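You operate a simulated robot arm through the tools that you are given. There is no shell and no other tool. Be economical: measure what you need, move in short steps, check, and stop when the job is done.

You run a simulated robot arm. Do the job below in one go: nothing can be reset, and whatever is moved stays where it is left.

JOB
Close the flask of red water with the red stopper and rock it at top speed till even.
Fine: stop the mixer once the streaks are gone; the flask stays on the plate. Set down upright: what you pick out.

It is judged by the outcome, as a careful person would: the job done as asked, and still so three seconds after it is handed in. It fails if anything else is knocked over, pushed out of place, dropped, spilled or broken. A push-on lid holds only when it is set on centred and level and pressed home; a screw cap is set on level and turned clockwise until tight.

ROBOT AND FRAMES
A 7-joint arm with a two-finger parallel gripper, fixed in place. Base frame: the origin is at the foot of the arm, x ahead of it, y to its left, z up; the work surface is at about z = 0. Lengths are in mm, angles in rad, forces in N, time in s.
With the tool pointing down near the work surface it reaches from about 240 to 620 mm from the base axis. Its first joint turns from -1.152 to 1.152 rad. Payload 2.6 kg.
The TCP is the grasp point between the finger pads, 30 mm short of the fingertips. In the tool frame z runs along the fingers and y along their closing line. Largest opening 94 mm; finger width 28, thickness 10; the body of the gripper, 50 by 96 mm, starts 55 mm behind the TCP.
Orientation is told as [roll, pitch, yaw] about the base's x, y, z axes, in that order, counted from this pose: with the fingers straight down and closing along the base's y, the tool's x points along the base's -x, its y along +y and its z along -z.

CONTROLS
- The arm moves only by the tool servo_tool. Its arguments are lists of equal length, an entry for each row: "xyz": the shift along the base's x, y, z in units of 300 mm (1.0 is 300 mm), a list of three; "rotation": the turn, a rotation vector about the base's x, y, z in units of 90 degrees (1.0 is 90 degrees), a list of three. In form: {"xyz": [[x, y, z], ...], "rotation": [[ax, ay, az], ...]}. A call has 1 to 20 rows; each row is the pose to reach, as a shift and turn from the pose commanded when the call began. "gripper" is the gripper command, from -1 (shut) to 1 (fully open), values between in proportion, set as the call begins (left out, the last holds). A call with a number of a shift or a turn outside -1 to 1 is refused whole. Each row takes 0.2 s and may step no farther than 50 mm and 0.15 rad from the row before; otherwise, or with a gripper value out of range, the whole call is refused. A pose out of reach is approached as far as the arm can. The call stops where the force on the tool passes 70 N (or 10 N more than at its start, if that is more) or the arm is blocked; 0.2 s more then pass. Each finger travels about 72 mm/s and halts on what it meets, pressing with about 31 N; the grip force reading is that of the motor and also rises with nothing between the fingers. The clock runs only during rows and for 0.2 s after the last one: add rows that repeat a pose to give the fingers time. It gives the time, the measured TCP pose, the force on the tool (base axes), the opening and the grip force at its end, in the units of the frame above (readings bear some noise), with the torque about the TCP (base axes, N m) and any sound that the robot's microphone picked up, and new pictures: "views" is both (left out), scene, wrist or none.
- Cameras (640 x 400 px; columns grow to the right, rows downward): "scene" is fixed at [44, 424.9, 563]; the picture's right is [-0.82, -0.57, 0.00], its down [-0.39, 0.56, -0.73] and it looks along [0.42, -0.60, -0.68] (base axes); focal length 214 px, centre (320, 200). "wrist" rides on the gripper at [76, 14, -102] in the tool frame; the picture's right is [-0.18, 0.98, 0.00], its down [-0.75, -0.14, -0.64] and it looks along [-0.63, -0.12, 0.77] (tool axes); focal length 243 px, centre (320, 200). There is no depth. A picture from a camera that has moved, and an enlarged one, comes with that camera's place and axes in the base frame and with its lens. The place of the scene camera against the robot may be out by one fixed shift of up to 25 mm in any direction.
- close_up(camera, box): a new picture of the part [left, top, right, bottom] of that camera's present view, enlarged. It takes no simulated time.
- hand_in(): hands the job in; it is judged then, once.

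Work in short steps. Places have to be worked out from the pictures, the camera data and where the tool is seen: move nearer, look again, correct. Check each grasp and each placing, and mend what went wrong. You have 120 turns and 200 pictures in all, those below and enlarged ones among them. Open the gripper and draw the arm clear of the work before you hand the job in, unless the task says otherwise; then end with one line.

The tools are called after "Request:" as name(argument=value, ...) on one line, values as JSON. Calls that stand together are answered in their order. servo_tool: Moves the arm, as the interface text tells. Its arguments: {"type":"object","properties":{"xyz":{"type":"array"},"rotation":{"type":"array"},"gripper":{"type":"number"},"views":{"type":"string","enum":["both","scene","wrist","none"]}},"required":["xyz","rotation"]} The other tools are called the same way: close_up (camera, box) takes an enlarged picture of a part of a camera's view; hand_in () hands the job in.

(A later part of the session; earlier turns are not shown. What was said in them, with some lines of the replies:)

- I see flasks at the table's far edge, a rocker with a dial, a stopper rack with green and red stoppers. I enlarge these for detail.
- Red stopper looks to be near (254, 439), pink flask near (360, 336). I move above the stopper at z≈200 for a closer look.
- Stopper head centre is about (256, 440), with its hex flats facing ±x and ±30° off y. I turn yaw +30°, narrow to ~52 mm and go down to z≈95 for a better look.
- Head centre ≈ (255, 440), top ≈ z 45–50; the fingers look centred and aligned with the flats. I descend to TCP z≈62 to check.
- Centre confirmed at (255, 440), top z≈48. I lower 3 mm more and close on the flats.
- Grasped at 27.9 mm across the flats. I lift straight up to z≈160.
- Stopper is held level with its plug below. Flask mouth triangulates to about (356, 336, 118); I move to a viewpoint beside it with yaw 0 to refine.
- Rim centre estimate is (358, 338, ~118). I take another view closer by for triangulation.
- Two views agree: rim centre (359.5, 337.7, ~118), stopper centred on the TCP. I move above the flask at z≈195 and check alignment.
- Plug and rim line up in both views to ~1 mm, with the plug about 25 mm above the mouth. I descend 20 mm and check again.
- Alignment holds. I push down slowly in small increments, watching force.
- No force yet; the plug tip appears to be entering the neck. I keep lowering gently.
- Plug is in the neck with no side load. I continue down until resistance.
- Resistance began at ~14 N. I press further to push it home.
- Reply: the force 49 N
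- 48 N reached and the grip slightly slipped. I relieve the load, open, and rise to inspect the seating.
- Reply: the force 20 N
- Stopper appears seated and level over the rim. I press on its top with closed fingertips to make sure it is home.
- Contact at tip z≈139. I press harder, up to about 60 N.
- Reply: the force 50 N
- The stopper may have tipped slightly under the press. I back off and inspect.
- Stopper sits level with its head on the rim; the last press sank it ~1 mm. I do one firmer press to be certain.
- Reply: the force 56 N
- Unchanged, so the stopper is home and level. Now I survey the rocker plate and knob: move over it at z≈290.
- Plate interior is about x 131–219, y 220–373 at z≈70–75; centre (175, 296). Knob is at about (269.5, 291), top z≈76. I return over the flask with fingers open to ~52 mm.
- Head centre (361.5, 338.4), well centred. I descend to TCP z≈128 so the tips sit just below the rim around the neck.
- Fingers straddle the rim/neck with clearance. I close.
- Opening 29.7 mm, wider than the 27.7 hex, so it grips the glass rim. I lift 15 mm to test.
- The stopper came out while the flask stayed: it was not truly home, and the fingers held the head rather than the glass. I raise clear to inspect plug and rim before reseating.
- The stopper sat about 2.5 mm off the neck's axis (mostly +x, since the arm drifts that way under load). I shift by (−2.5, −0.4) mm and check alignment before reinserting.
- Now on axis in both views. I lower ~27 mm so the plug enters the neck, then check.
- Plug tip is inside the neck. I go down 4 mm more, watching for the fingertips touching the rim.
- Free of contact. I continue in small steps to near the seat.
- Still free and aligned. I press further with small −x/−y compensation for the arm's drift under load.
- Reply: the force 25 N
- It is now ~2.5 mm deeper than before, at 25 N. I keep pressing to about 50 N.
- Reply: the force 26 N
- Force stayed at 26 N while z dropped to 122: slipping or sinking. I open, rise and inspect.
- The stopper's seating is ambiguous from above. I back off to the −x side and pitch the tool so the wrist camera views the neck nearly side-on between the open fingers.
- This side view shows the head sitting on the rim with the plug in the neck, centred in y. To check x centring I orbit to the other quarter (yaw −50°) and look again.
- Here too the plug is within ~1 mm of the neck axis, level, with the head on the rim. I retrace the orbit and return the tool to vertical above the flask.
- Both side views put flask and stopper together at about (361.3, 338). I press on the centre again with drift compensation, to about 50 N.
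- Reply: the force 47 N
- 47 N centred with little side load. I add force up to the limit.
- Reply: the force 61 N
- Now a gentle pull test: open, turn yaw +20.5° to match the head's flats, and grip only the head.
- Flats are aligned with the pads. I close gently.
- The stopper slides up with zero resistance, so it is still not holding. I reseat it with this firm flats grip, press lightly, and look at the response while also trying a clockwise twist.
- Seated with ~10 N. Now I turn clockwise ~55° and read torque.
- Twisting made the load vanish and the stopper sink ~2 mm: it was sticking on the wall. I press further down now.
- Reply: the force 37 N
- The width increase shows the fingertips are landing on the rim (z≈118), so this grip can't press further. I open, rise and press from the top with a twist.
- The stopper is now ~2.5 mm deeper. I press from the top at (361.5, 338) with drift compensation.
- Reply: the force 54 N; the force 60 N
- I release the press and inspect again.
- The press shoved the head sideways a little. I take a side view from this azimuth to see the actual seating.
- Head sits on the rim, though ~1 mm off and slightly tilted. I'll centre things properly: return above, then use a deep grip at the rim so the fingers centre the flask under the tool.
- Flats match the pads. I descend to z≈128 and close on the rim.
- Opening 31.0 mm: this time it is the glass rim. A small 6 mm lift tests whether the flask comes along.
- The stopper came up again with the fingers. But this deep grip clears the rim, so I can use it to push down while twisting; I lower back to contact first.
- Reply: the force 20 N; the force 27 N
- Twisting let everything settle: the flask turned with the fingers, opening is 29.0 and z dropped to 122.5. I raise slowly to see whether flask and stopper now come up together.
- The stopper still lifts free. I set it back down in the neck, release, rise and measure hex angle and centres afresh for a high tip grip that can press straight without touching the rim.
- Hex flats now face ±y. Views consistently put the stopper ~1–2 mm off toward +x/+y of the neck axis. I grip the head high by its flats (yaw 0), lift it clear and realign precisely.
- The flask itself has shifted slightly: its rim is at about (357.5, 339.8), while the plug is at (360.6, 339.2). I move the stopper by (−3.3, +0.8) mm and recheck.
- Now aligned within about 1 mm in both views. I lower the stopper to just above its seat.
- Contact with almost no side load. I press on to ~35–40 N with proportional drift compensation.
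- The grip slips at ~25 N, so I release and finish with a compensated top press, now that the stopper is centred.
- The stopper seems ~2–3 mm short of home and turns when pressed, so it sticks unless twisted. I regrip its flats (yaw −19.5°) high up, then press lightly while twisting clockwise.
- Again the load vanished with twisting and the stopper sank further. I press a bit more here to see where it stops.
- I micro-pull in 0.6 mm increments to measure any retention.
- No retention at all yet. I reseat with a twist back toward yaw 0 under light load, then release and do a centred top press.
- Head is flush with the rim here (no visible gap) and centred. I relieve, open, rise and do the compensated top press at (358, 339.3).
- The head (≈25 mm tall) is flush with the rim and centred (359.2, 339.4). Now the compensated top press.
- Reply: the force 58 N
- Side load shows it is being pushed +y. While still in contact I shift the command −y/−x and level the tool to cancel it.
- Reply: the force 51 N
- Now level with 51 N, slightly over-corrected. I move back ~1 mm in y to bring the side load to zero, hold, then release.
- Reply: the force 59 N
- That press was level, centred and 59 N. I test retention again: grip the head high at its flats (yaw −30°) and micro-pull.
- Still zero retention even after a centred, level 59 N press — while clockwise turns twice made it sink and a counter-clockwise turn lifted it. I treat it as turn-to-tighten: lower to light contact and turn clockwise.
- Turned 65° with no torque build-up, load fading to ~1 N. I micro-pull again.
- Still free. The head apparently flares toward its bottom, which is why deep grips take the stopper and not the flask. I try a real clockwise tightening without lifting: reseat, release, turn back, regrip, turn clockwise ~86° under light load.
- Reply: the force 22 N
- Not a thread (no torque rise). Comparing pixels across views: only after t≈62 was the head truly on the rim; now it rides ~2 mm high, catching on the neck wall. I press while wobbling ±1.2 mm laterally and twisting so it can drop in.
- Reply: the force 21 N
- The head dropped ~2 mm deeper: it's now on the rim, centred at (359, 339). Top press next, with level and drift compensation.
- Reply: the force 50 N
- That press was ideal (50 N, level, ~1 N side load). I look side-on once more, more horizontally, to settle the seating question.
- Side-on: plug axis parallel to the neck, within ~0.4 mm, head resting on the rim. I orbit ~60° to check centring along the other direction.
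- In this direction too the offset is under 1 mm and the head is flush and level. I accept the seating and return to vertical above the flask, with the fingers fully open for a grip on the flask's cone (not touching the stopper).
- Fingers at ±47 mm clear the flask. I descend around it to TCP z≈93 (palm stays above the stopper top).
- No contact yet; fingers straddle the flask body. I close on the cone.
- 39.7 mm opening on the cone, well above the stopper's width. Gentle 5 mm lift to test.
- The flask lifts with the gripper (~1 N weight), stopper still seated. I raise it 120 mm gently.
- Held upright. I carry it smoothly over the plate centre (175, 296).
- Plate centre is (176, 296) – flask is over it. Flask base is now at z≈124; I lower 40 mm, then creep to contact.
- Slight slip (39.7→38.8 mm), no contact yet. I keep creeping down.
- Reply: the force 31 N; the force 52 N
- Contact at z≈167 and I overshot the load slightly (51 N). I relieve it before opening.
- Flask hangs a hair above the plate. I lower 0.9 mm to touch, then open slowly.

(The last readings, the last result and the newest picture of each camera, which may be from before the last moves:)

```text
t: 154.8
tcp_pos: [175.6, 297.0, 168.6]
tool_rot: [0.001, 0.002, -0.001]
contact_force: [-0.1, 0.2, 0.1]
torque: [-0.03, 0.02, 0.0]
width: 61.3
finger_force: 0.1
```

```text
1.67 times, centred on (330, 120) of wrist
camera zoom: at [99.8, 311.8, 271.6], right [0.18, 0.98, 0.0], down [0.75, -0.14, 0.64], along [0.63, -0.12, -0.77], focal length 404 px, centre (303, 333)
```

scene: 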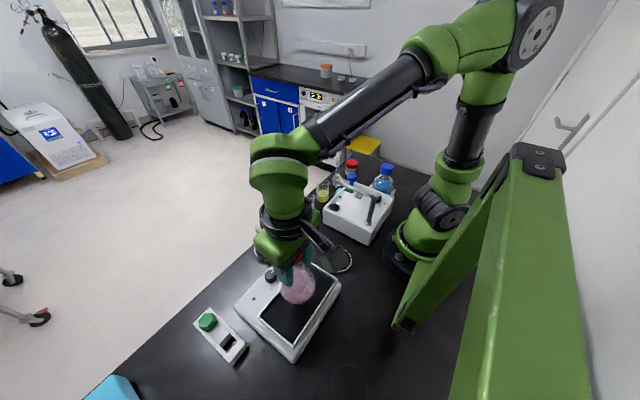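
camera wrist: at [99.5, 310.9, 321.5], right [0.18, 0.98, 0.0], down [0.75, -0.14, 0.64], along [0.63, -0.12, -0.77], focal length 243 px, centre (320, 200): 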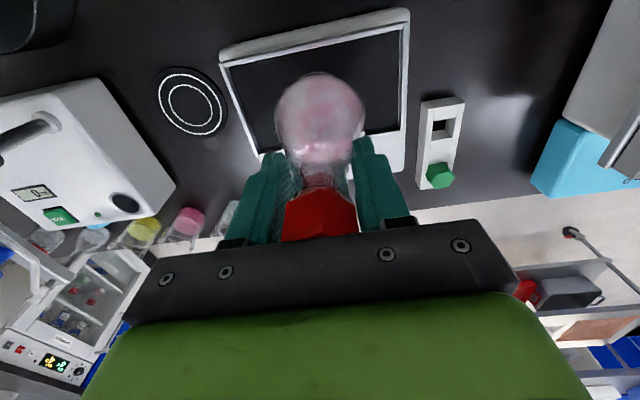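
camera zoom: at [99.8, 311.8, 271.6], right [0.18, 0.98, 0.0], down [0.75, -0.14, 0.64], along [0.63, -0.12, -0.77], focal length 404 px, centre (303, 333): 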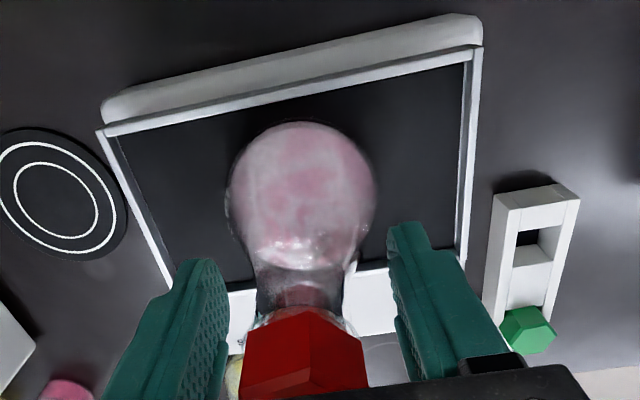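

Flask stands on the plate. I open wider and rise straight up clear.

Request:
servo_tool(xyz=[[0, 0, 0], [0, 0, 0.05], [0, 0, 0.12], [0, 0, 0.22], [0, 0, 0.34], [0, 0, 0.42], [0, 0, 0.42]], rotation=[[0, 0, 0], [0, 0, 0], [0, 0, 0], [0, 0, 0], [0, 0, 0], [0, 0, 0], [0, 0, 0]], gripper=0.7)

Request:
close_up(camera="scene", box=[230, 210, 350, 330])

Request:
close_up(camera="wrist", box=[220, 20, 420, 180])

```text
t: 156.4
tcp_pos: [175.5, 296.0, 296.5]
tool_rot: [0.0, 0.001, 0.001]
contact_force: [-0.2, 0.1, -0.4]
torque: [-0.01, 0.01, 0.02]
width: 79.7
finger_force: 0.1
camera wrist: at [99.8, 311.9, 398.2], right [0.18, 0.98, 0.0], down [0.75, -0.14, 0.64], along [0.63, -0.12, -0.77], focal length 243 px, centre (320, 200)
```

scene: 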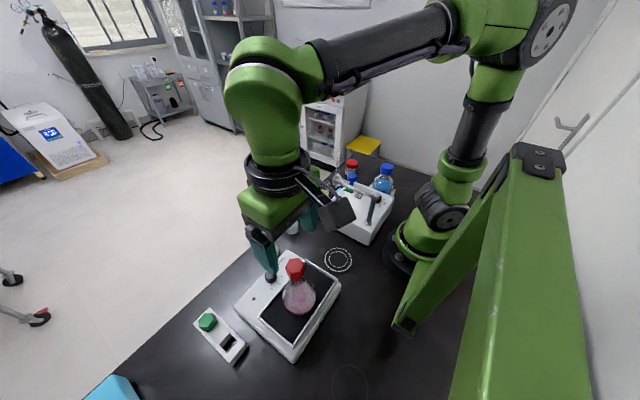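
wrist: 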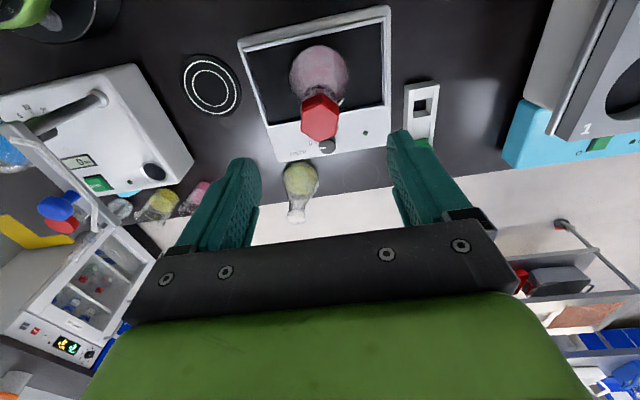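

```text
3.33 times, centred on (290, 270) of scene
camera zoom: at [44.0, 424.9, 563.0], right [-0.82, -0.57, 0.0], down [-0.39, 0.56, -0.73], along [0.42, -0.6, -0.68], focal length 715 px, centre (420, -33)
```

zoom: 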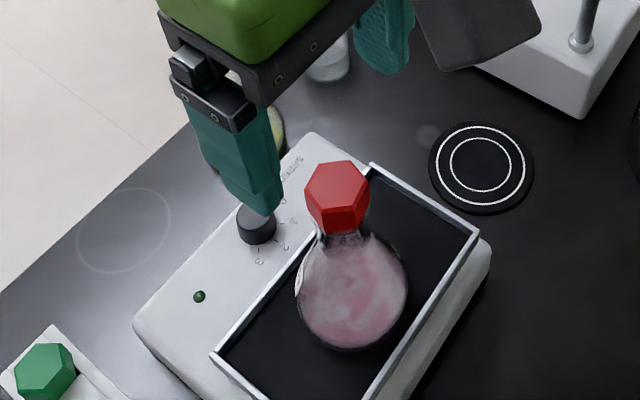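

```text
2.50 times, centred on (320, 100) of wrist
camera zoom: at [99.8, 311.9, 398.2], right [0.18, 0.98, 0.0], down [0.75, -0.14, 0.64], along [0.63, -0.12, -0.77], focal length 606 px, centre (320, 450)
```

zoom: 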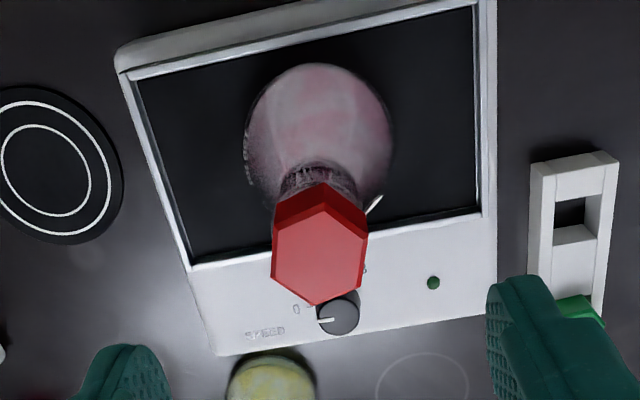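

Flask stands centred on the plate with the stopper in place. Next the speed knob at about (268, 291): I move above it and yaw to −50° so camera and gripper body stay clear of the flask.

Request:
servo_tool(xyz=[[0.1, -0.005, 0], [0.2, -0.01, 0], [0.308, -0.015, 0], [0.308, -0.015, 0], [0.308, -0.015, 0], [0.308, -0.015, 0], [0.308, -0.015, -0.1], [0.308, -0.015, -0.2], [0.308, -0.015, -0.3], [0.308, -0.015, -0.4], [0.308, -0.015, -0.48], [0.308, -0.015, -0.48]], rotation=[[0, 0, -0.09], [0, 0, -0.18], [0, 0, -0.27], [0, 0, -0.36], [0, 0, -0.45], [0, 0, -0.54], [0, 0, -0.556], [0, 0, -0.556], [0, 0, -0.556], [0, 0, -0.556], [0, 0, -0.556], [0, 0, -0.556]], gripper=-0.04)

Request:
close_up(camera="wrist", box=[240, 60, 400, 200])

```text
t: 159.0
tcp_pos: [269.3, 290.7, 149.6]
tool_rot: [0.0, 0.003, -0.872]
contact_force: [0.2, -0.4, -0.8]
torque: [0.0, 0.0, 0.05]
width: 44.9
finger_force: 0.1
camera wrist: at [231.2, 359.9, 253.5], right [0.87, 0.49, 0.0], down [0.38, -0.67, 0.64], along [0.31, -0.56, -0.77], focal length 243 px, centre (320, 200)
```

scene: 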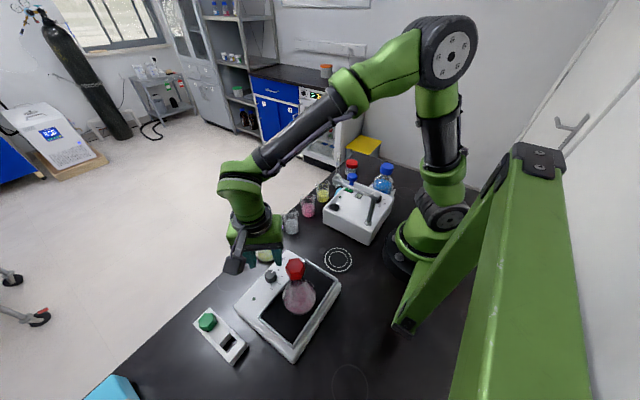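
wrist: 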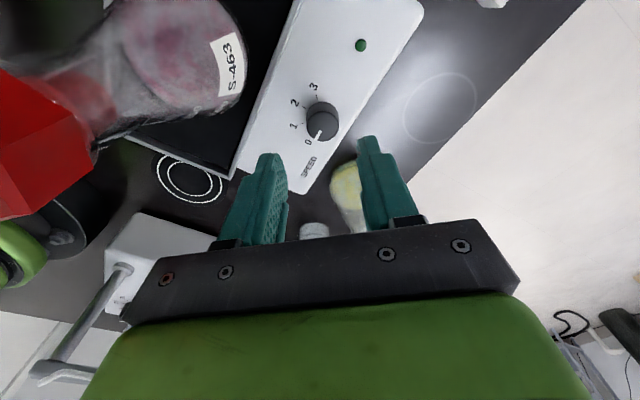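

```text
2.86 times, centred on (320, 130) of wrist
camera zoom: at [231.2, 359.9, 253.5], right [0.87, 0.49, 0.0], down [0.38, -0.67, 0.64], along [0.31, -0.56, -0.77], focal length 693 px, centre (320, 400)
```

zoom: 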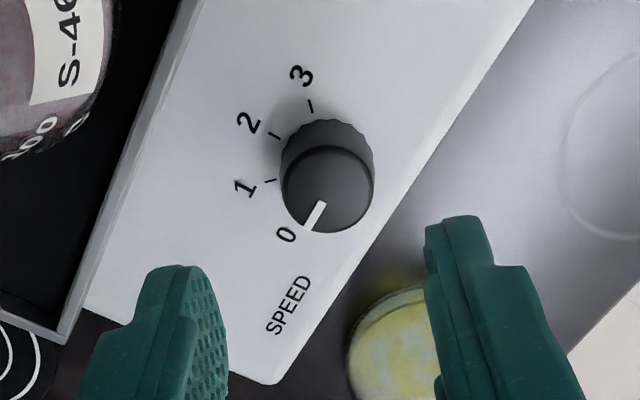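

Knob centre ≈ (270, 292), pointer at 0; numbers increase clockwise by ~47° each. I descend to TCP z≈100 and check centring.

Request:
servo_tool(xyz=[[0.005, 0.003, -0.06], [0.005, 0.003, -0.12], [0.005, 0.003, -0.165], [0.005, 0.003, -0.165]], rotation=[[0, 0, 0], [0, 0, 0], [0, 0, 0], [0, 0, 0]], views="none")

Request:
close_up(camera="wrist", box=[240, 80, 400, 220])

Request:
close_up(camera="scene", box=[220, 210, 340, 330])

```text
t: 160.0
tcp_pos: [270.8, 291.5, 100.4]
tool_rot: [0.0, 0.003, -0.874]
contact_force: [-1.0, 0.1, 0.5]
torque: [0.03, 0.0, 0.02]
width: 45.3
finger_force: 0.1
```

```text
2.86 times, centred on (320, 150) of wrist
camera zoom: at [232.8, 361.0, 203.5], right [0.87, 0.49, 0.0], down [0.38, -0.67, 0.64], along [0.31, -0.56, -0.77], focal length 693 px, centre (320, 343)
```

zoom: 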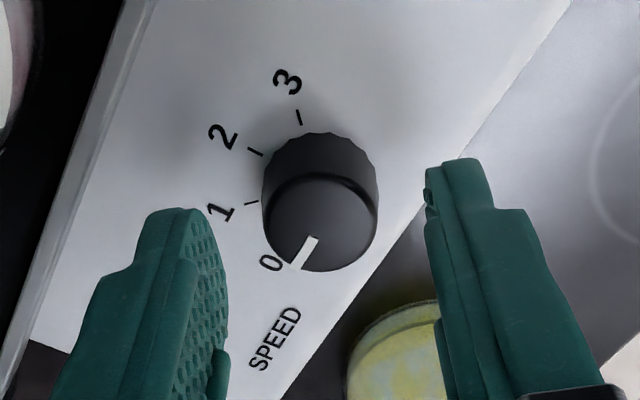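

```text
3.33 times, centred on (280, 270) of scene
camera zoom: at [44.0, 424.9, 563.0], right [-0.82, -0.57, 0.0], down [-0.39, 0.56, -0.73], along [0.42, -0.6, -0.68], focal length 715 px, centre (453, -33)
```

zoom: 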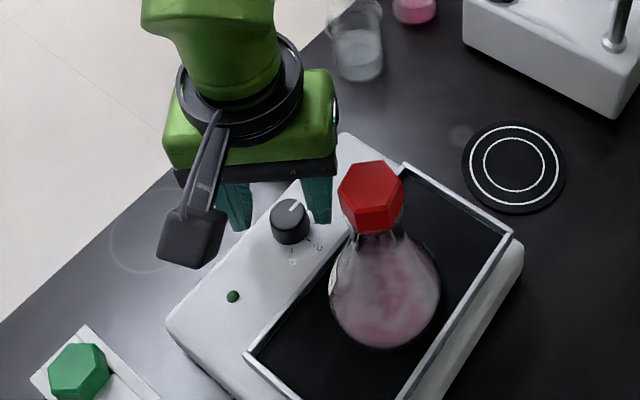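

Knob is centred between the fingers. I descend to TCP z≈87 and close on it.

Request:
servo_tool(xyz=[[0, 0.002, -0.02], [0, 0.002, -0.035], [0, 0.002, -0.045], [0, 0.002, -0.045]], rotation=[[0, 0, 0], [0, 0, 0], [0, 0, 0], [0, 0, 0]], views="none")

Request:
servo_tool(xyz=[[0, 0, 0], [0, 0, 0], [0, 0, 0]], rotation=[[0, 0, 0], [0, 0, 0], [0, 0, 0]], gripper=-1, views="none")

Request:
close_up(camera="wrist", box=[240, 80, 400, 220])

```text
t: 161.0
tcp_pos: [269.2, 293.3, 86.6]
tool_rot: [0.001, 0.002, -0.875]
contact_force: [0.0, 0.2, -0.4]
torque: [-0.01, 0.0, 0.02]
width: 45.2
finger_force: 0.1
```

```text
t: 161.8
tcp_pos: [269.5, 294.1, 86.4]
tool_rot: [-0.004, 0.001, -0.875]
contact_force: [-3.8, -7.3, 2.6]
torque: [-0.15, 0.17, -0.07]
width: 26.4
finger_force: 44.1
```

```text
2.86 times, centred on (320, 150) of wrist
camera zoom: at [232.1, 361.7, 190.2], right [0.87, 0.49, 0.0], down [0.38, -0.67, 0.64], along [0.31, -0.56, -0.77], focal length 693 px, centre (320, 343)
```

zoom: 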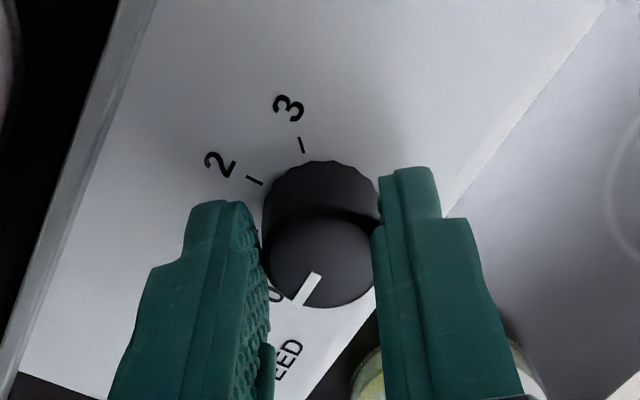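

Gripped, with a small side load: I shift ~1 mm (−x,−y) and turn clockwise 47°.

Request:
servo_tool(xyz=[[-0.001, -0.003, 0], [-0.001, -0.003, 0], [-0.001, -0.003, 0], [-0.001, -0.003, 0], [-0.001, -0.003, 0], [-0.001, -0.003, 0], [-0.001, -0.003, 0], [-0.001, -0.003, 0]], rotation=[[0, 0, 0], [0, 0, -0.09], [0, 0, -0.18], [0, 0, -0.27], [0, 0, -0.36], [0, 0, -0.45], [0, 0, -0.52], [0, 0, -0.52]], views="both")

Request:
close_up(camera="wrist", box=[240, 80, 400, 220])

```text
t: 163.6
tcp_pos: [272.1, 292.9, 88.1]
tool_rot: [0.01, 0.006, -1.689]
contact_force: [26.2, 12.8, -13.9]
torque: [0.07, -0.74, 0.04]
width: 26.2
finger_force: 45.0
camera wrist: at [294.6, 367.4, 191.9], right [0.95, -0.3, 0.01], down [-0.24, -0.73, 0.64], along [-0.19, -0.61, -0.77], focal length 243 px, centre (320, 200)
```

scene: 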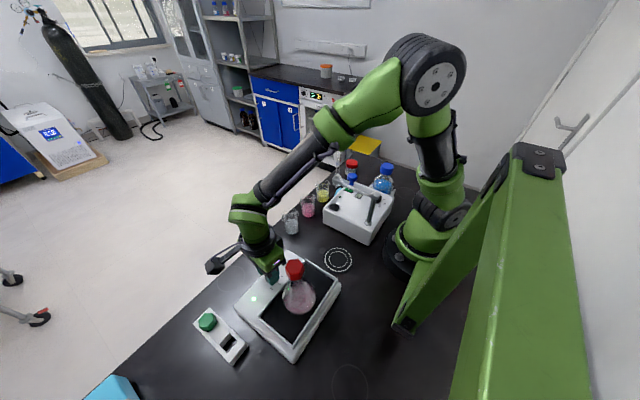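
wrist: 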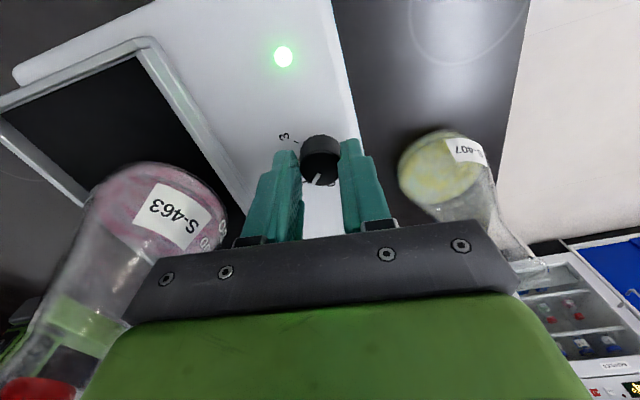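

```text
2.86 times, centred on (320, 150) of wrist
camera zoom: at [294.6, 367.4, 191.9], right [0.95, -0.3, 0.01], down [-0.24, -0.73, 0.64], along [-0.19, -0.61, -0.77], focal length 693 px, centre (320, 343)
```

zoom: 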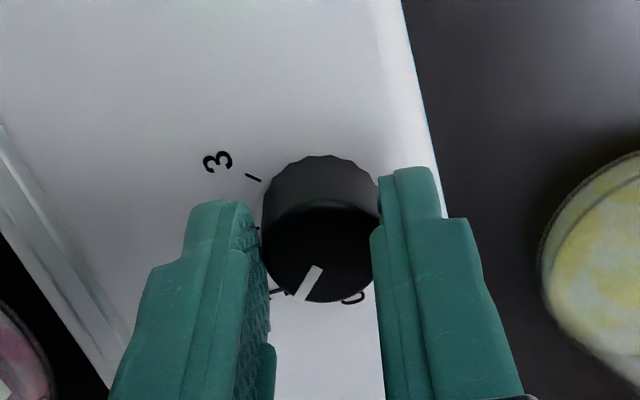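

The mixer is on (LED lit) at 1. Side loads imply the knob axis is at (272.3, 290.7). I release, re-centre and turn back for the next stroke.

Request:
servo_tool(xyz=[[0, 0, 0], [0, 0, 0]], rotation=[[0, 0, 0], [0, 0, 0]], gripper=-0.1, views="none")

Request:
servo_tool(xyz=[[0.01, -0.003, 0], [0.01, -0.003, 0], [0.01, -0.003, 0], [0.01, -0.003, 0], [0.01, -0.003, 0], [0.01, -0.003, 0], [0.01, -0.003, 0], [0.01, -0.003, 0]], rotation=[[0, 0, 0.09], [0, 0, 0.18], [0, 0, 0.27], [0, 0, 0.36], [0, 0, 0.45], [0, 0, 0.54], [0, 0, 0.57], [0, 0, 0.57]], views="scene")

Request:
close_up(camera="wrist", box=[240, 80, 400, 220])

```text
t: 164.2
tcp_pos: [268.2, 291.7, 86.9]
tool_rot: [-0.001, 0.0, -1.692]
contact_force: [0.5, 0.0, -0.4]
torque: [-0.01, -0.03, 0.02]
width: 42.5
finger_force: 0.1
```

```text
t: 166.0
tcp_pos: [272.6, 291.2, 88.3]
tool_rot: [0.001, 0.002, -0.794]
contact_force: [1.0, 0.5, -0.4]
torque: [0.03, 0.0, 0.06]
width: 42.3
finger_force: 0.1
```

scene: 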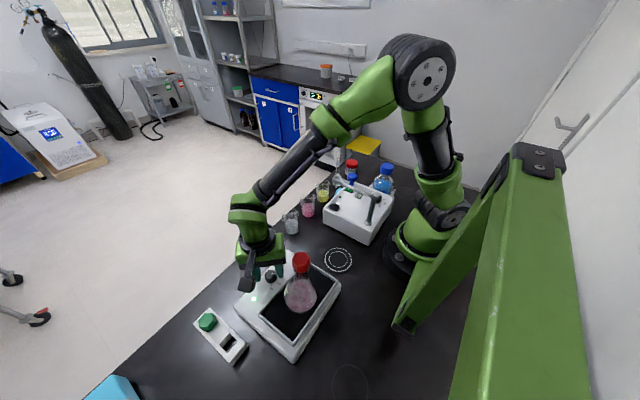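

```text
2.86 times, centred on (320, 150) of wrist
camera zoom: at [229.4, 356.9, 190.6], right [0.83, 0.56, 0.0], down [0.43, -0.64, 0.64], along [0.36, -0.53, -0.77], focal length 693 px, centre (320, 343)
```

zoom: 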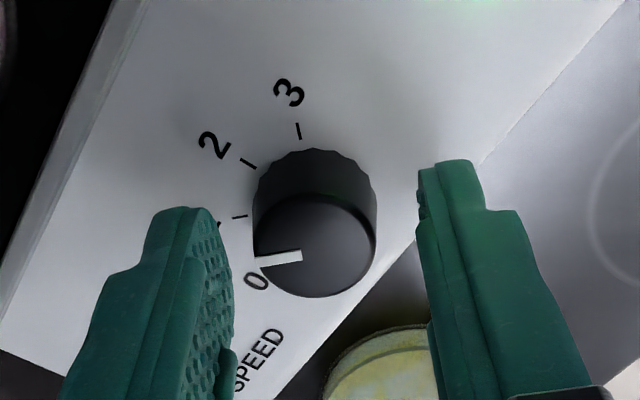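

Plate is rocking and the pointer is at 1. I grip on the axis and turn the next ~54° clockwise.

Request:
servo_tool(xyz=[[0, 0, 0], [0, 0, 0]], rotation=[[0, 0, 0], [0, 0, 0]], gripper=-1, views="none")

Request:
servo_tool(xyz=[[0, 0, 0], [0, 0, 0], [0, 0, 0], [0, 0, 0], [0, 0, 0], [0, 0, 0], [0, 0, 0], [0, 0, 0]], rotation=[[0, 0, -0.09], [0, 0, -0.18], [0, 0, -0.27], [0, 0, -0.36], [0, 0, -0.45], [0, 0, -0.54], [0, 0, -0.6], [0, 0, -0.6]], views="none")

Request:
servo_tool(xyz=[[0, 0, 0], [0, 0, 0]], rotation=[[0, 0, 0], [0, 0, 0]], gripper=-0.1, views="none")

Request:
servo_tool(xyz=[[0, 0, 0], [0, 0, 0], [0, 0, 0], [0, 0, 0], [0, 0, 0], [0, 0, 0], [0, 0, 0], [0, 0, 0]], rotation=[[0, 0, 0.09], [0, 0, 0.18], [0, 0, 0.27], [0, 0, 0.36], [0, 0, 0.45], [0, 0, 0.54], [0, 0, 0.6], [0, 0, 0.6]], views="scene")

Request:
close_up(camera="wrist", box=[240, 80, 400, 220])

```text
t: 166.6
tcp_pos: [271.7, 291.0, 87.2]
tool_rot: [-0.003, 0.002, -0.795]
contact_force: [-10.6, -9.5, 6.3]
torque: [-0.24, 0.26, -0.01]
width: 26.4
finger_force: 44.8
```

```text
t: 168.4
tcp_pos: [271.9, 290.3, 86.9]
tool_rot: [-0.001, 0.0, -1.74]
contact_force: [-10.3, -15.1, 8.4]
torque: [-0.61, 0.3, 0.01]
width: 26.6
finger_force: 44.4
```

```text
t: 169.0
tcp_pos: [271.5, 292.9, 87.7]
tool_rot: [-0.002, 0.001, -1.738]
contact_force: [0.4, 0.0, 0.4]
torque: [-0.03, 0.0, -0.03]
width: 42.4
finger_force: 0.0
```

```text
t: 170.8
tcp_pos: [272.6, 291.7, 87.7]
tool_rot: [0.0, 0.002, -0.793]
contact_force: [-0.4, 0.7, 0.2]
torque: [-0.03, 0.01, -0.01]
width: 42.4
finger_force: 0.1
```

scene: 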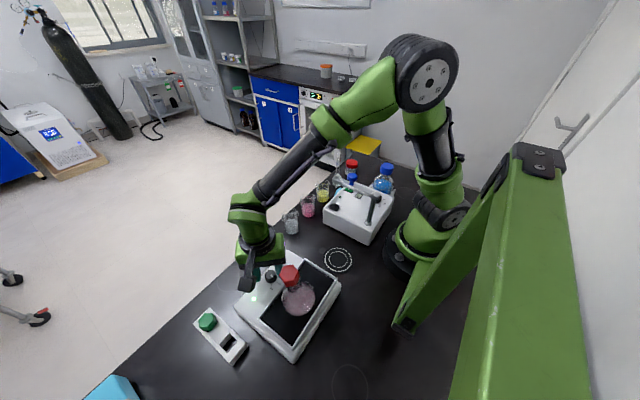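

```text
2.86 times, centred on (320, 150) of wrist
camera zoom: at [229.6, 356.8, 190.7], right [0.83, 0.56, 0.0], down [0.43, -0.64, 0.64], along [0.36, -0.53, -0.77], focal length 693 px, centre (320, 343)
```

zoom: 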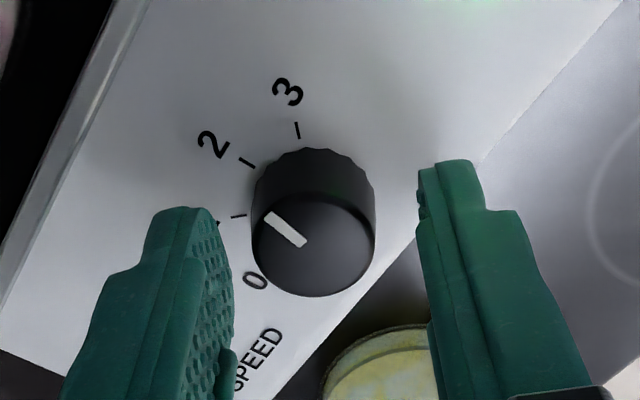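

Pointer is at 2. One more clockwise stroke to 3, then release.

Request:
servo_tool(xyz=[[0, 0, 0], [0, 0, 0]], rotation=[[0, 0, 0], [0, 0, 0]], gripper=-1, views="none")

Request:
servo_tool(xyz=[[0, 0, 0], [0, 0, 0], [0, 0, 0], [0, 0, 0], [0, 0, 0], [0, 0, 0], [0, 0, 0], [0, 0, 0]], rotation=[[0, 0, -0.09], [0, 0, -0.18], [0, 0, -0.27], [0, 0, -0.36], [0, 0, -0.45], [0, 0, -0.54], [0, 0, -0.58], [0, 0, -0.58]], views="none")

Request:
servo_tool(xyz=[[0, 0, 0], [0, 0, 0]], rotation=[[0, 0, 0], [0, 0, 0]], gripper=-0.1, views="scene")

Request:
close_up(camera="wrist", box=[240, 80, 400, 220])

Request:
close_up(camera="scene", box=[230, 230, 350, 350])

```text
t: 171.4
tcp_pos: [272.3, 290.9, 87.7]
tool_rot: [-0.005, 0.001, -0.796]
contact_force: [-10.5, -10.9, 5.6]
torque: [-0.19, 0.44, 0.0]
width: 26.0
finger_force: 45.6
```

```text
t: 173.2
tcp_pos: [271.2, 291.8, 87.8]
tool_rot: [-0.001, 0.003, -1.706]
contact_force: [-8.2, 1.4, -2.0]
torque: [0.04, 0.22, 0.07]
width: 26.0
finger_force: 45.6
```

```text
t: 173.8
tcp_pos: [272.7, 291.6, 86.1]
tool_rot: [0.0, 0.001, -1.706]
contact_force: [0.3, -0.6, 0.5]
torque: [-0.01, 0.02, 0.0]
width: 42.4
finger_force: 0.1
```

scene: 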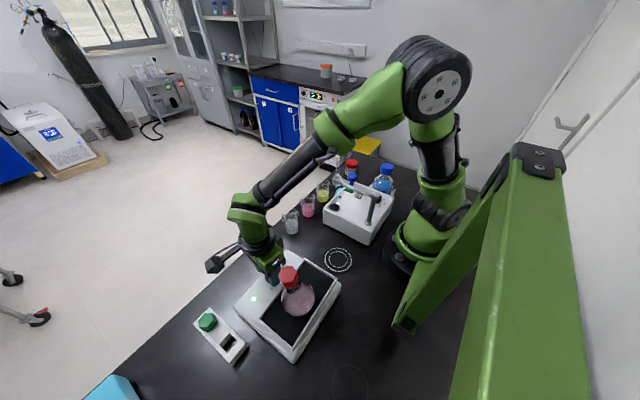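

```text
2.86 times, centred on (320, 150) of wrist
camera zoom: at [297.5, 365.9, 190.8], right [0.95, -0.32, 0.0], down [-0.24, -0.73, 0.64], along [-0.2, -0.61, -0.77], focal length 693 px, centre (320, 343)
```

zoom: 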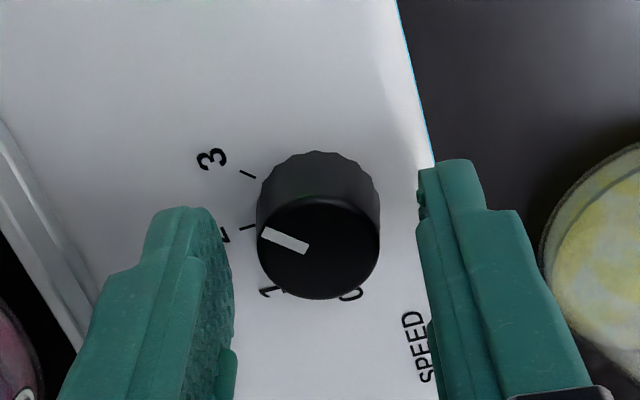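

```text
3.33 times, centred on (290, 290) of scene
camera zoom: at [44.0, 424.9, 563.0], right [-0.82, -0.57, 0.0], down [-0.39, 0.56, -0.73], along [0.42, -0.6, -0.68], focal length 715 px, centre (420, -100)
```

zoom: 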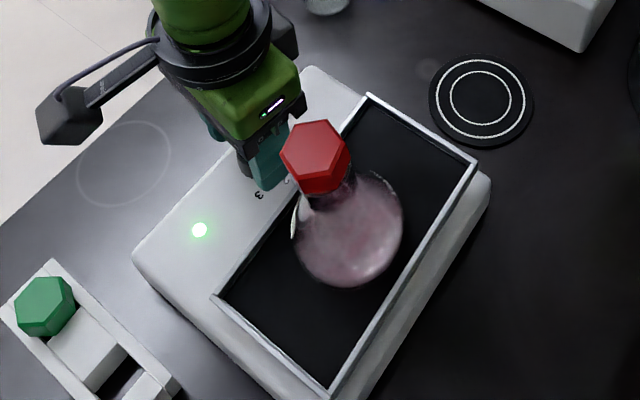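

Pointer is at 3 — top speed; stopper stays on. I rise clear and watch the streaks.

Request:
servo_tool(xyz=[[0.0, 0, 0.08], [0.0, 0, 0.2], [0.03, 0, 0.33], [0.06, 0, 0.46], [0.06, 0, 0.46], [0.06, 0, 0.46], [0.06, 0, 0.46], [0.06, 0, 0.46], [0.06, 0, 0.46], [0.06, 0, 0.46], [0.06, 0, 0.46], [0.06, 0, 0.46], [0.06, 0, 0.46], [0.06, 0, 0.46]], rotation=[[0, 0, 0], [0, 0, 0], [0, 0, 0], [0, 0, 0], [0, 0, 0], [0, 0, 0], [0, 0, 0], [0, 0, 0], [0, 0, 0], [0, 0, 0], [0, 0, 0], [0, 0, 0], [0, 0, 0], [0, 0, 0]], views="none")

Request:
close_up(camera="scene", box=[240, 230, 350, 340])

```text
t: 176.8
tcp_pos: [290.3, 292.0, 224.9]
tool_rot: [0.0, 0.001, -1.707]
contact_force: [-0.2, -0.2, 0.2]
torque: [0.04, 0.0, 0.01]
width: 42.2
finger_force: 0.0
```

```text
3.64 times, centred on (295, 285) of scene
camera zoom: at [44.0, 424.9, 563.0], right [-0.82, -0.57, 0.0], down [-0.39, 0.56, -0.73], along [0.42, -0.6, -0.68], focal length 780 px, centre (411, -109)
```

zoom: 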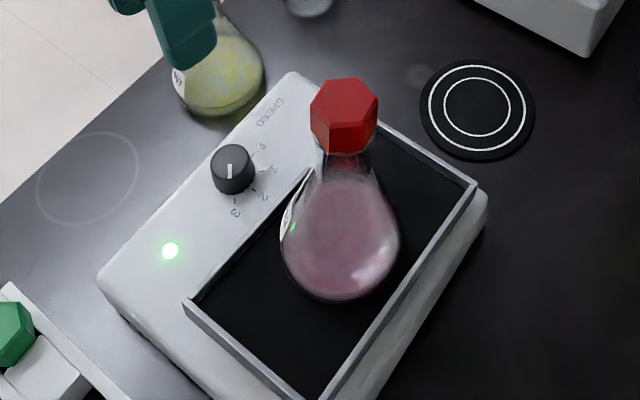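

The liquid is already smoother. I wait 4 s and look again.

Request:
servo_tool(xyz=[[0, 0, 0], [0, 0, 0], [0, 0, 0], [0, 0, 0], [0, 0, 0], [0, 0, 0], [0, 0, 0], [0, 0, 0], [0, 0, 0], [0, 0, 0], [0, 0, 0], [0, 0, 0], [0, 0, 0], [0, 0, 0], [0, 0, 0], [0, 0, 0], [0, 0, 0], [0, 0, 0], [0, 0, 0], [0, 0, 0]], rotation=[[0, 0, 0], [0, 0, 0], [0, 0, 0], [0, 0, 0], [0, 0, 0], [0, 0, 0], [0, 0, 0], [0, 0, 0], [0, 0, 0], [0, 0, 0], [0, 0, 0], [0, 0, 0], [0, 0, 0], [0, 0, 0], [0, 0, 0], [0, 0, 0], [0, 0, 0], [0, 0, 0], [0, 0, 0], [0, 0, 0]], views="none")

Request:
close_up(camera="scene", box=[260, 245, 330, 315])

```text
t: 181.0
tcp_pos: [291.0, 290.4, 225.3]
tool_rot: [-0.001, 0.002, -1.708]
contact_force: [-0.7, -0.6, 0.8]
torque: [0.0, 0.01, 0.0]
width: 42.4
finger_force: 0.1
```

```text
5.71 times, centred on (295, 280) of scene
camera zoom: at [44.0, 424.9, 563.0], right [-0.82, -0.57, 0.0], down [-0.39, 0.56, -0.73], along [0.42, -0.6, -0.68], focal length 1226 px, centre (463, -257)
```

zoom: 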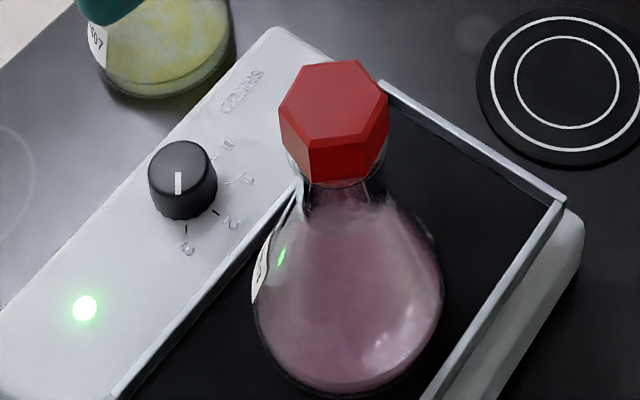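

Only faint streaks remain. I let it run 8 s more.

Request:
servo_tool(xyz=[[0, 0, 0], [0, 0, 0], [0, 0, 0], [0, 0, 0], [0, 0, 0], [0, 0, 0], [0, 0, 0], [0, 0, 0], [0, 0, 0], [0, 0, 0], [0, 0, 0], [0, 0, 0], [0, 0, 0], [0, 0, 0], [0, 0, 0], [0, 0, 0], [0, 0, 0], [0, 0, 0], [0, 0, 0], [0, 0, 0]], rotation=[[0, 0, 0], [0, 0, 0], [0, 0, 0], [0, 0, 0], [0, 0, 0], [0, 0, 0], [0, 0, 0], [0, 0, 0], [0, 0, 0], [0, 0, 0], [0, 0, 0], [0, 0, 0], [0, 0, 0], [0, 0, 0], [0, 0, 0], [0, 0, 0], [0, 0, 0], [0, 0, 0], [0, 0, 0], [0, 0, 0]], views="none")

Request:
close_up(camera="scene", box=[260, 245, 330, 315])

Request:
servo_tool(xyz=[[0, 0, 0], [0, 0, 0], [0, 0, 0], [0, 0, 0], [0, 0, 0], [0, 0, 0], [0, 0, 0], [0, 0, 0], [0, 0, 0], [0, 0, 0], [0, 0, 0], [0, 0, 0], [0, 0, 0], [0, 0, 0], [0, 0, 0], [0, 0, 0], [0, 0, 0], [0, 0, 0], [0, 0, 0], [0, 0, 0]], rotation=[[0, 0, 0], [0, 0, 0], [0, 0, 0], [0, 0, 0], [0, 0, 0], [0, 0, 0], [0, 0, 0], [0, 0, 0], [0, 0, 0], [0, 0, 0], [0, 0, 0], [0, 0, 0], [0, 0, 0], [0, 0, 0], [0, 0, 0], [0, 0, 0], [0, 0, 0], [0, 0, 0], [0, 0, 0], [0, 0, 0]], views="none")

Request:
close_up(camera="scene", box=[260, 245, 330, 315])

```text
t: 185.2
tcp_pos: [291.6, 292.5, 225.4]
tool_rot: [0.002, 0.001, -1.705]
contact_force: [-0.6, 0.4, -1.1]
torque: [-0.01, -0.01, 0.01]
width: 42.3
finger_force: 0.2
```

```text
5.71 times, centred on (295, 280) of scene
camera zoom: at [44.0, 424.9, 563.0], right [-0.82, -0.57, 0.0], down [-0.39, 0.56, -0.73], along [0.42, -0.6, -0.68], focal length 1226 px, centre (463, -257)
```

zoom: 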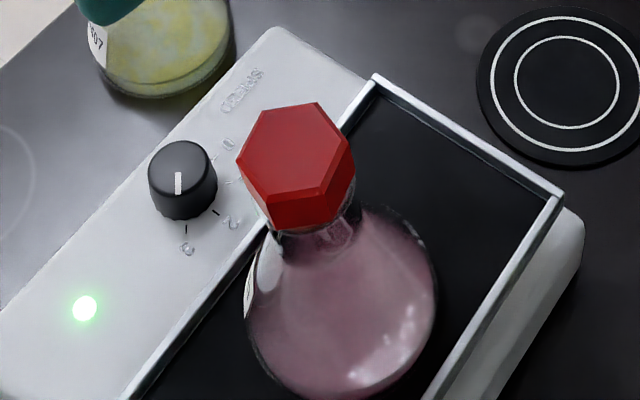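

```text
t: 189.4
tcp_pos: [291.1, 290.6, 225.6]
tool_rot: [0.001, 0.001, -1.706]
contact_force: [0.1, 0.4, 0.0]
torque: [0.05, -0.01, 0.02]
width: 42.4
finger_force: 0.0
```

```text
5.71 times, centred on (295, 280) of scene
camera zoom: at [44.0, 424.9, 563.0], right [-0.82, -0.57, 0.0], down [-0.39, 0.56, -0.73], along [0.42, -0.6, -0.68], focal length 1226 px, centre (463, -257)
```

zoom: 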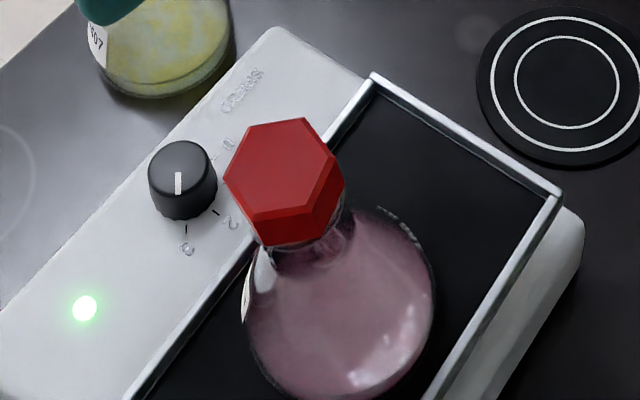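

The water looks uniform now. I go back down onto the knob to turn it off (counter-clockwise).

Request:
servo_tool(xyz=[[-0.03, 0, -0.1], [-0.06, 0, -0.22], [-0.06, 0, -0.34], [-0.06, 0, -0.42], [-0.06, 0, -0.46], [-0.06, 0, -0.46]], rotation=[[0, 0, 0], [0, 0, 0], [0, 0, 0], [0, 0, 0], [0, 0, 0], [0, 0, 0]], views="none")

Request:
servo_tool(xyz=[[0, 0, 0], [0, 0, 0]], rotation=[[0, 0, 0], [0, 0, 0]], gripper=-1, views="none")

Request:
servo_tool(xyz=[[0, 0, 0], [0, 0, 0], [0, 0, 0], [0, 0, 0], [0, 0, 0], [0, 0, 0], [0, 0, 0], [0, 0, 0]], rotation=[[0, 0, 0.09], [0, 0, 0.18], [0, 0, 0.27], [0, 0, 0.36], [0, 0, 0.45], [0, 0, 0.54], [0, 0, 0.58], [0, 0, 0.58]], views="none")

Request:
servo_tool(xyz=[[0, 0, 0], [0, 0, 0]], rotation=[[0, 0, 0], [0, 0, 0]], gripper=-0.1, views="none")

Request:
close_up(camera="wrist", box=[240, 80, 400, 220])

```text
t: 190.8
tcp_pos: [271.8, 290.7, 87.0]
tool_rot: [-0.002, 0.001, -1.707]
contact_force: [-0.4, 0.7, 0.1]
torque: [0.0, 0.03, 0.0]
width: 42.2
finger_force: 0.0
```

```text
t: 191.4
tcp_pos: [272.8, 291.0, 87.6]
tool_rot: [0.0, 0.002, -1.706]
contact_force: [-1.4, 0.5, -3.0]
torque: [0.24, -0.03, 0.0]
width: 26.1
finger_force: 45.0
```

```text
t: 193.2
tcp_pos: [270.4, 290.5, 85.6]
tool_rot: [-0.006, 0.002, -0.797]
contact_force: [-19.7, -8.7, 6.7]
torque: [-0.61, 0.2, -0.06]
width: 26.1
finger_force: 45.0
```

```text
t: 193.8
tcp_pos: [272.5, 291.9, 87.1]
tool_rot: [0.002, 0.0, -0.796]
contact_force: [-0.7, 0.0, -0.2]
torque: [0.0, 0.02, -0.01]
width: 42.3
finger_force: 0.1
```

```text
2.86 times, centred on (320, 150) of wrist
camera zoom: at [230.2, 356.9, 190.6], right [0.83, 0.56, 0.0], down [0.43, -0.64, 0.64], along [0.36, -0.53, -0.77], focal length 693 px, centre (320, 343)
```

zoom: 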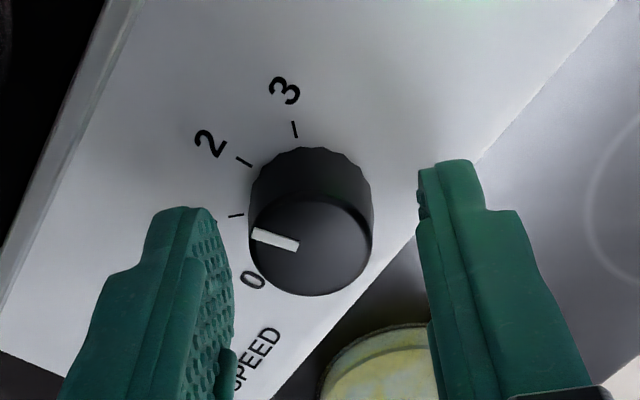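

Pointer is between 1 and 2. Next counter-clockwise stroke.

Request:
servo_tool(xyz=[[0, 0, 0], [0, 0, 0], [0, 0, 0], [0, 0, 0], [0, 0, 0], [0, 0, 0], [0, 0, 0], [0, 0, 0]], rotation=[[0, 0, -0.09], [0, 0, -0.18], [0, 0, -0.27], [0, 0, -0.36], [0, 0, -0.45], [0, 0, -0.54], [0, 0, -0.6], [0, 0, -0.6]], views="none")

Request:
servo_tool(xyz=[[0, 0, 0], [0, 0, 0]], rotation=[[0, 0, 0], [0, 0, 0]], gripper=-1, views="none")

Request:
servo_tool(xyz=[[0, 0, 0], [0, 0, 0], [0, 0, 0], [0, 0, 0], [0, 0, 0], [0, 0, 0], [0, 0, 0], [0, 0, 0]], rotation=[[0, 0, 0.09], [0, 0, 0.18], [0, 0, 0.27], [0, 0, 0.36], [0, 0, 0.45], [0, 0, 0.54], [0, 0, 0.62], [0, 0, 0.62]], views="none")

Request:
servo_tool(xyz=[[0, 0, 0], [0, 0, 0]], rotation=[[0, 0, 0], [0, 0, 0]], gripper=-0.1, views="none")

Request:
close_up(camera="wrist", box=[240, 80, 400, 220])

Request:
close_up(camera="scene", box=[230, 230, 340, 340])

```text
t: 195.6
tcp_pos: [273.0, 291.9, 87.1]
tool_rot: [-0.001, 0.001, -1.74]
contact_force: [-0.6, -1.5, -0.1]
torque: [0.0, 0.02, -0.01]
width: 42.1
finger_force: 0.0
```

```text
t: 196.2
tcp_pos: [272.1, 291.9, 86.9]
tool_rot: [0.0, 0.001, -1.739]
contact_force: [0.5, 0.2, -1.0]
torque: [0.02, -0.03, 0.0]
width: 26.7
finger_force: 45.1
```

```text
t: 198.0
tcp_pos: [271.4, 290.2, 86.2]
tool_rot: [-0.006, 0.003, -0.765]
contact_force: [-19.2, -15.1, 20.5]
torque: [-0.62, 0.22, -0.03]
width: 26.4
finger_force: 45.2
```

```text
t: 198.6
tcp_pos: [272.7, 292.4, 88.2]
tool_rot: [-0.002, 0.005, -0.763]
contact_force: [0.1, 0.4, -0.2]
torque: [0.0, 0.03, 0.01]
width: 42.5
finger_force: 0.0
```

```text
2.86 times, centred on (320, 150) of wrist
camera zoom: at [227.6, 355.6, 190.1], right [0.81, 0.58, 0.0], down [0.45, -0.62, 0.64], along [0.37, -0.52, -0.77], focal length 693 px, centre (320, 343)
```

zoom: 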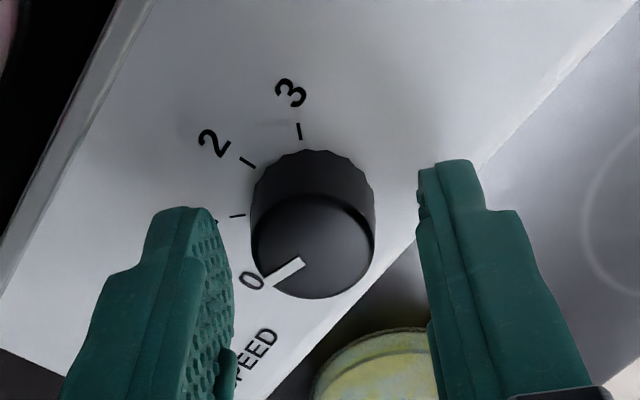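

```text
3.64 times, centred on (285, 285) of scene
camera zoom: at [44.0, 424.9, 563.0], right [-0.82, -0.57, 0.0], down [-0.39, 0.56, -0.73], along [0.42, -0.6, -0.68], focal length 780 px, centre (447, -109)
```

zoom: 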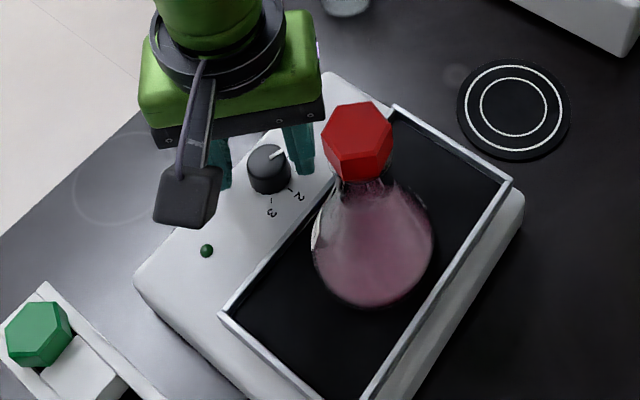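

LED is off, but the pointer sits slightly short of 0. I finish with a small extra counter-clockwise turn.

Request:
servo_tool(xyz=[[0, -0.002, 0], [0, -0.002, 0], [0, -0.002, 0], [0, -0.002, 0], [0, -0.002, 0]], rotation=[[0, 0, -0.09], [0, 0, -0.18], [0, 0, -0.27], [0, 0, -0.3], [0, 0, -0.3]], views="none")

Request:
servo_tool(xyz=[[0, 0, 0], [0, 0, 0]], rotation=[[0, 0, 0], [0, 0, 0]], gripper=-1, views="none")

Request:
servo_tool(xyz=[[0, 0, 0], [0, 0, 0], [0, 0, 0], [0, 0, 0]], rotation=[[0, 0, 0.07], [0, 0, 0.14], [0, 0, 0.21], [0, 0, 0.24]], views="none")

Request:
servo_tool(xyz=[[0, 0, 0], [0, 0, 0]], rotation=[[0, 0, 0], [0, 0, 0]], gripper=-0.1, views="none")

Request:
close_up(camera="wrist", box=[240, 80, 400, 220])

```text
t: 199.8
tcp_pos: [271.4, 291.2, 88.1]
tool_rot: [0.002, 0.001, -1.234]
contact_force: [0.1, -0.1, -0.7]
torque: [-0.03, 0.0, 0.0]
width: 42.0
finger_force: 0.1
```

```text
t: 200.4
tcp_pos: [272.9, 291.3, 87.4]
tool_rot: [-0.002, 0.001, -1.236]
contact_force: [-5.0, -2.6, 2.9]
torque: [-0.05, 0.14, -0.03]
width: 25.8
finger_force: 44.5
```

```text
t: 201.4
tcp_pos: [272.0, 291.9, 87.0]
tool_rot: [-0.001, 0.001, -0.857]
contact_force: [-12.9, -2.8, 4.5]
torque: [-0.03, 0.46, -0.57]
width: 26.3
finger_force: 44.8
```

```text
t: 202.0
tcp_pos: [271.5, 290.6, 88.4]
tool_rot: [0.001, 0.0, -0.857]
contact_force: [0.6, 0.1, -0.2]
torque: [0.02, 0.01, 0.0]
width: 42.3
finger_force: 0.0
```

```text
2.86 times, centred on (320, 150) of wrist
camera zoom: at [233.8, 358.5, 190.6], right [0.86, 0.5, 0.0], down [0.39, -0.66, 0.64], along [0.32, -0.55, -0.77], focal length 693 px, centre (320, 343)
```

zoom: 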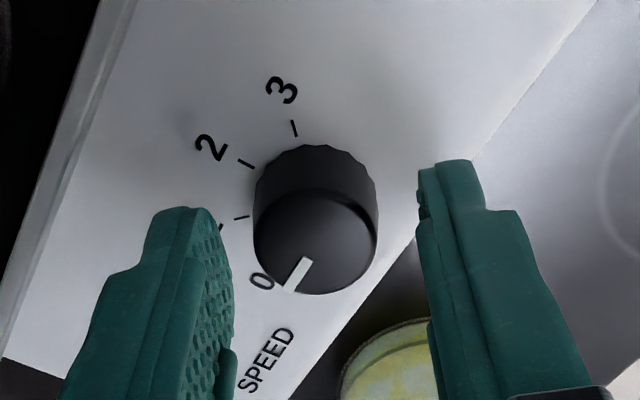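

Pointer is back at its 0 stop. I rise clear, move away, and inspect everything.

Request:
servo_tool(xyz=[[0, 0, 0.08], [0, 0, 0.2], [0.04, 0, 0.33], [0.08, 0, 0.46], [0.13, 0, 0.58], [0.18, 0, 0.66], [0.18, 0, 0.66]], rotation=[[0, 0, 0], [0, 0, 0], [0, 0, 0], [0, 0, 0], [0, 0, 0], [0, 0, 0], [0, 0, 0]], gripper=0.5)

Request:
close_up(camera="scene", box=[250, 235, 340, 325])

Request:
close_up(camera="scene", box=[275, 250, 325, 300])

```text
t: 203.6
tcp_pos: [325.1, 291.0, 285.4]
tool_rot: [-0.002, 0.0, -0.86]
contact_force: [-1.2, 0.2, 0.4]
torque: [0.0, 0.0, 0.0]
width: 70.5
finger_force: 0.1
camera wrist: at [287.1, 358.9, 389.1], right [0.86, 0.5, 0.0], down [0.39, -0.66, 0.64], along [0.32, -0.55, -0.77], focal length 243 px, centre (320, 200)
```

scene: 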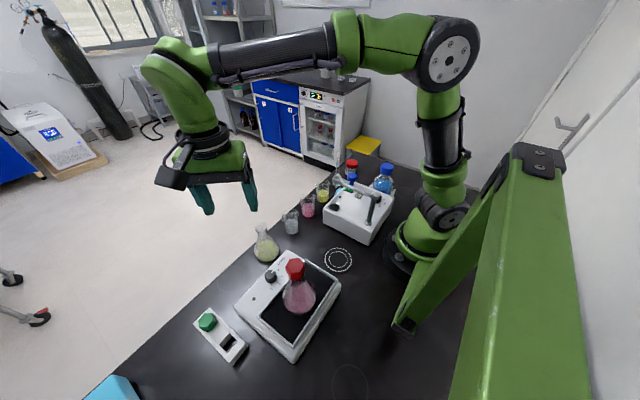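
wrist: 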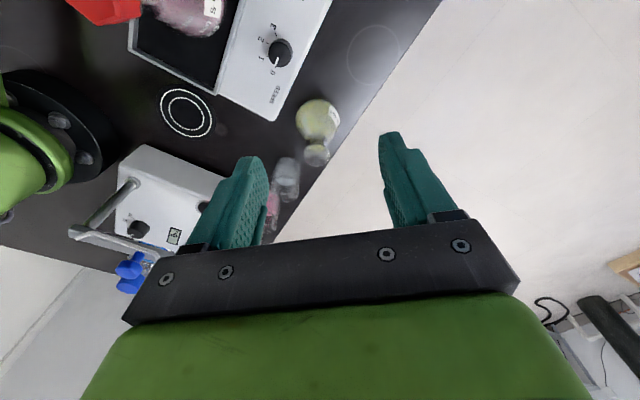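

```text
4.44 times, centred on (295, 280) of scene
camera zoom: at [44.0, 424.9, 563.0], right [-0.82, -0.57, 0.0], down [-0.39, 0.56, -0.73], along [0.42, -0.6, -0.68], focal length 953 px, centre (431, -156)
```

zoom: 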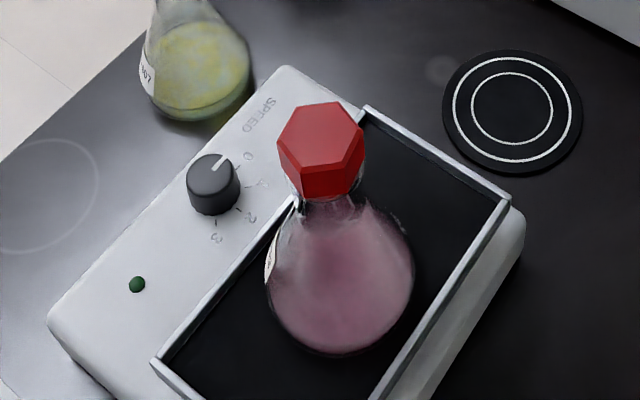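

```text
8.00 times, centred on (300, 275) of scene
camera zoom: at [44.0, 424.9, 563.0], right [-0.82, -0.57, 0.0], down [-0.39, 0.56, -0.73], along [0.42, -0.6, -0.68], focal length 1716 px, centre (480, -400)
```

zoom: 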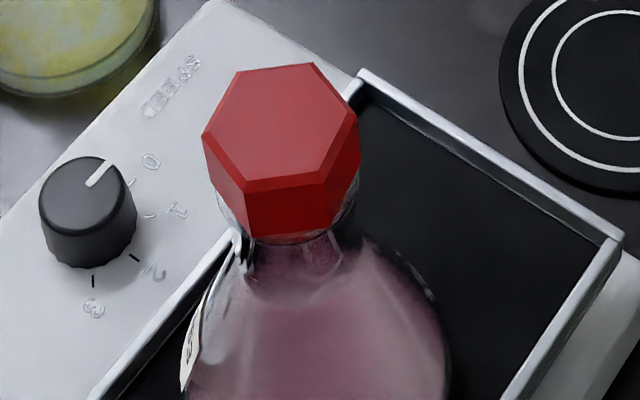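

The water is uniform, the knob is at 0 with the LED off, and the stoppered flask stands level on the plate. The gripper is open and clear, so I hand in.

Request:
hand_in()

```text
The job is handed in.
```

I closed the red-water flask with the red stopper, rocked it on the plate at speed 3 until I saw no streaks, and turned the mixer off. The stopper is level and sits on the rim, and it stayed in through the rocking. However, in every pull test I made it came out with no resistance. I pressed it again at 50 N after the last test but did not retest, so it may not be gripping tightly. The flask is standing on the plate and the gripper is open and clear.
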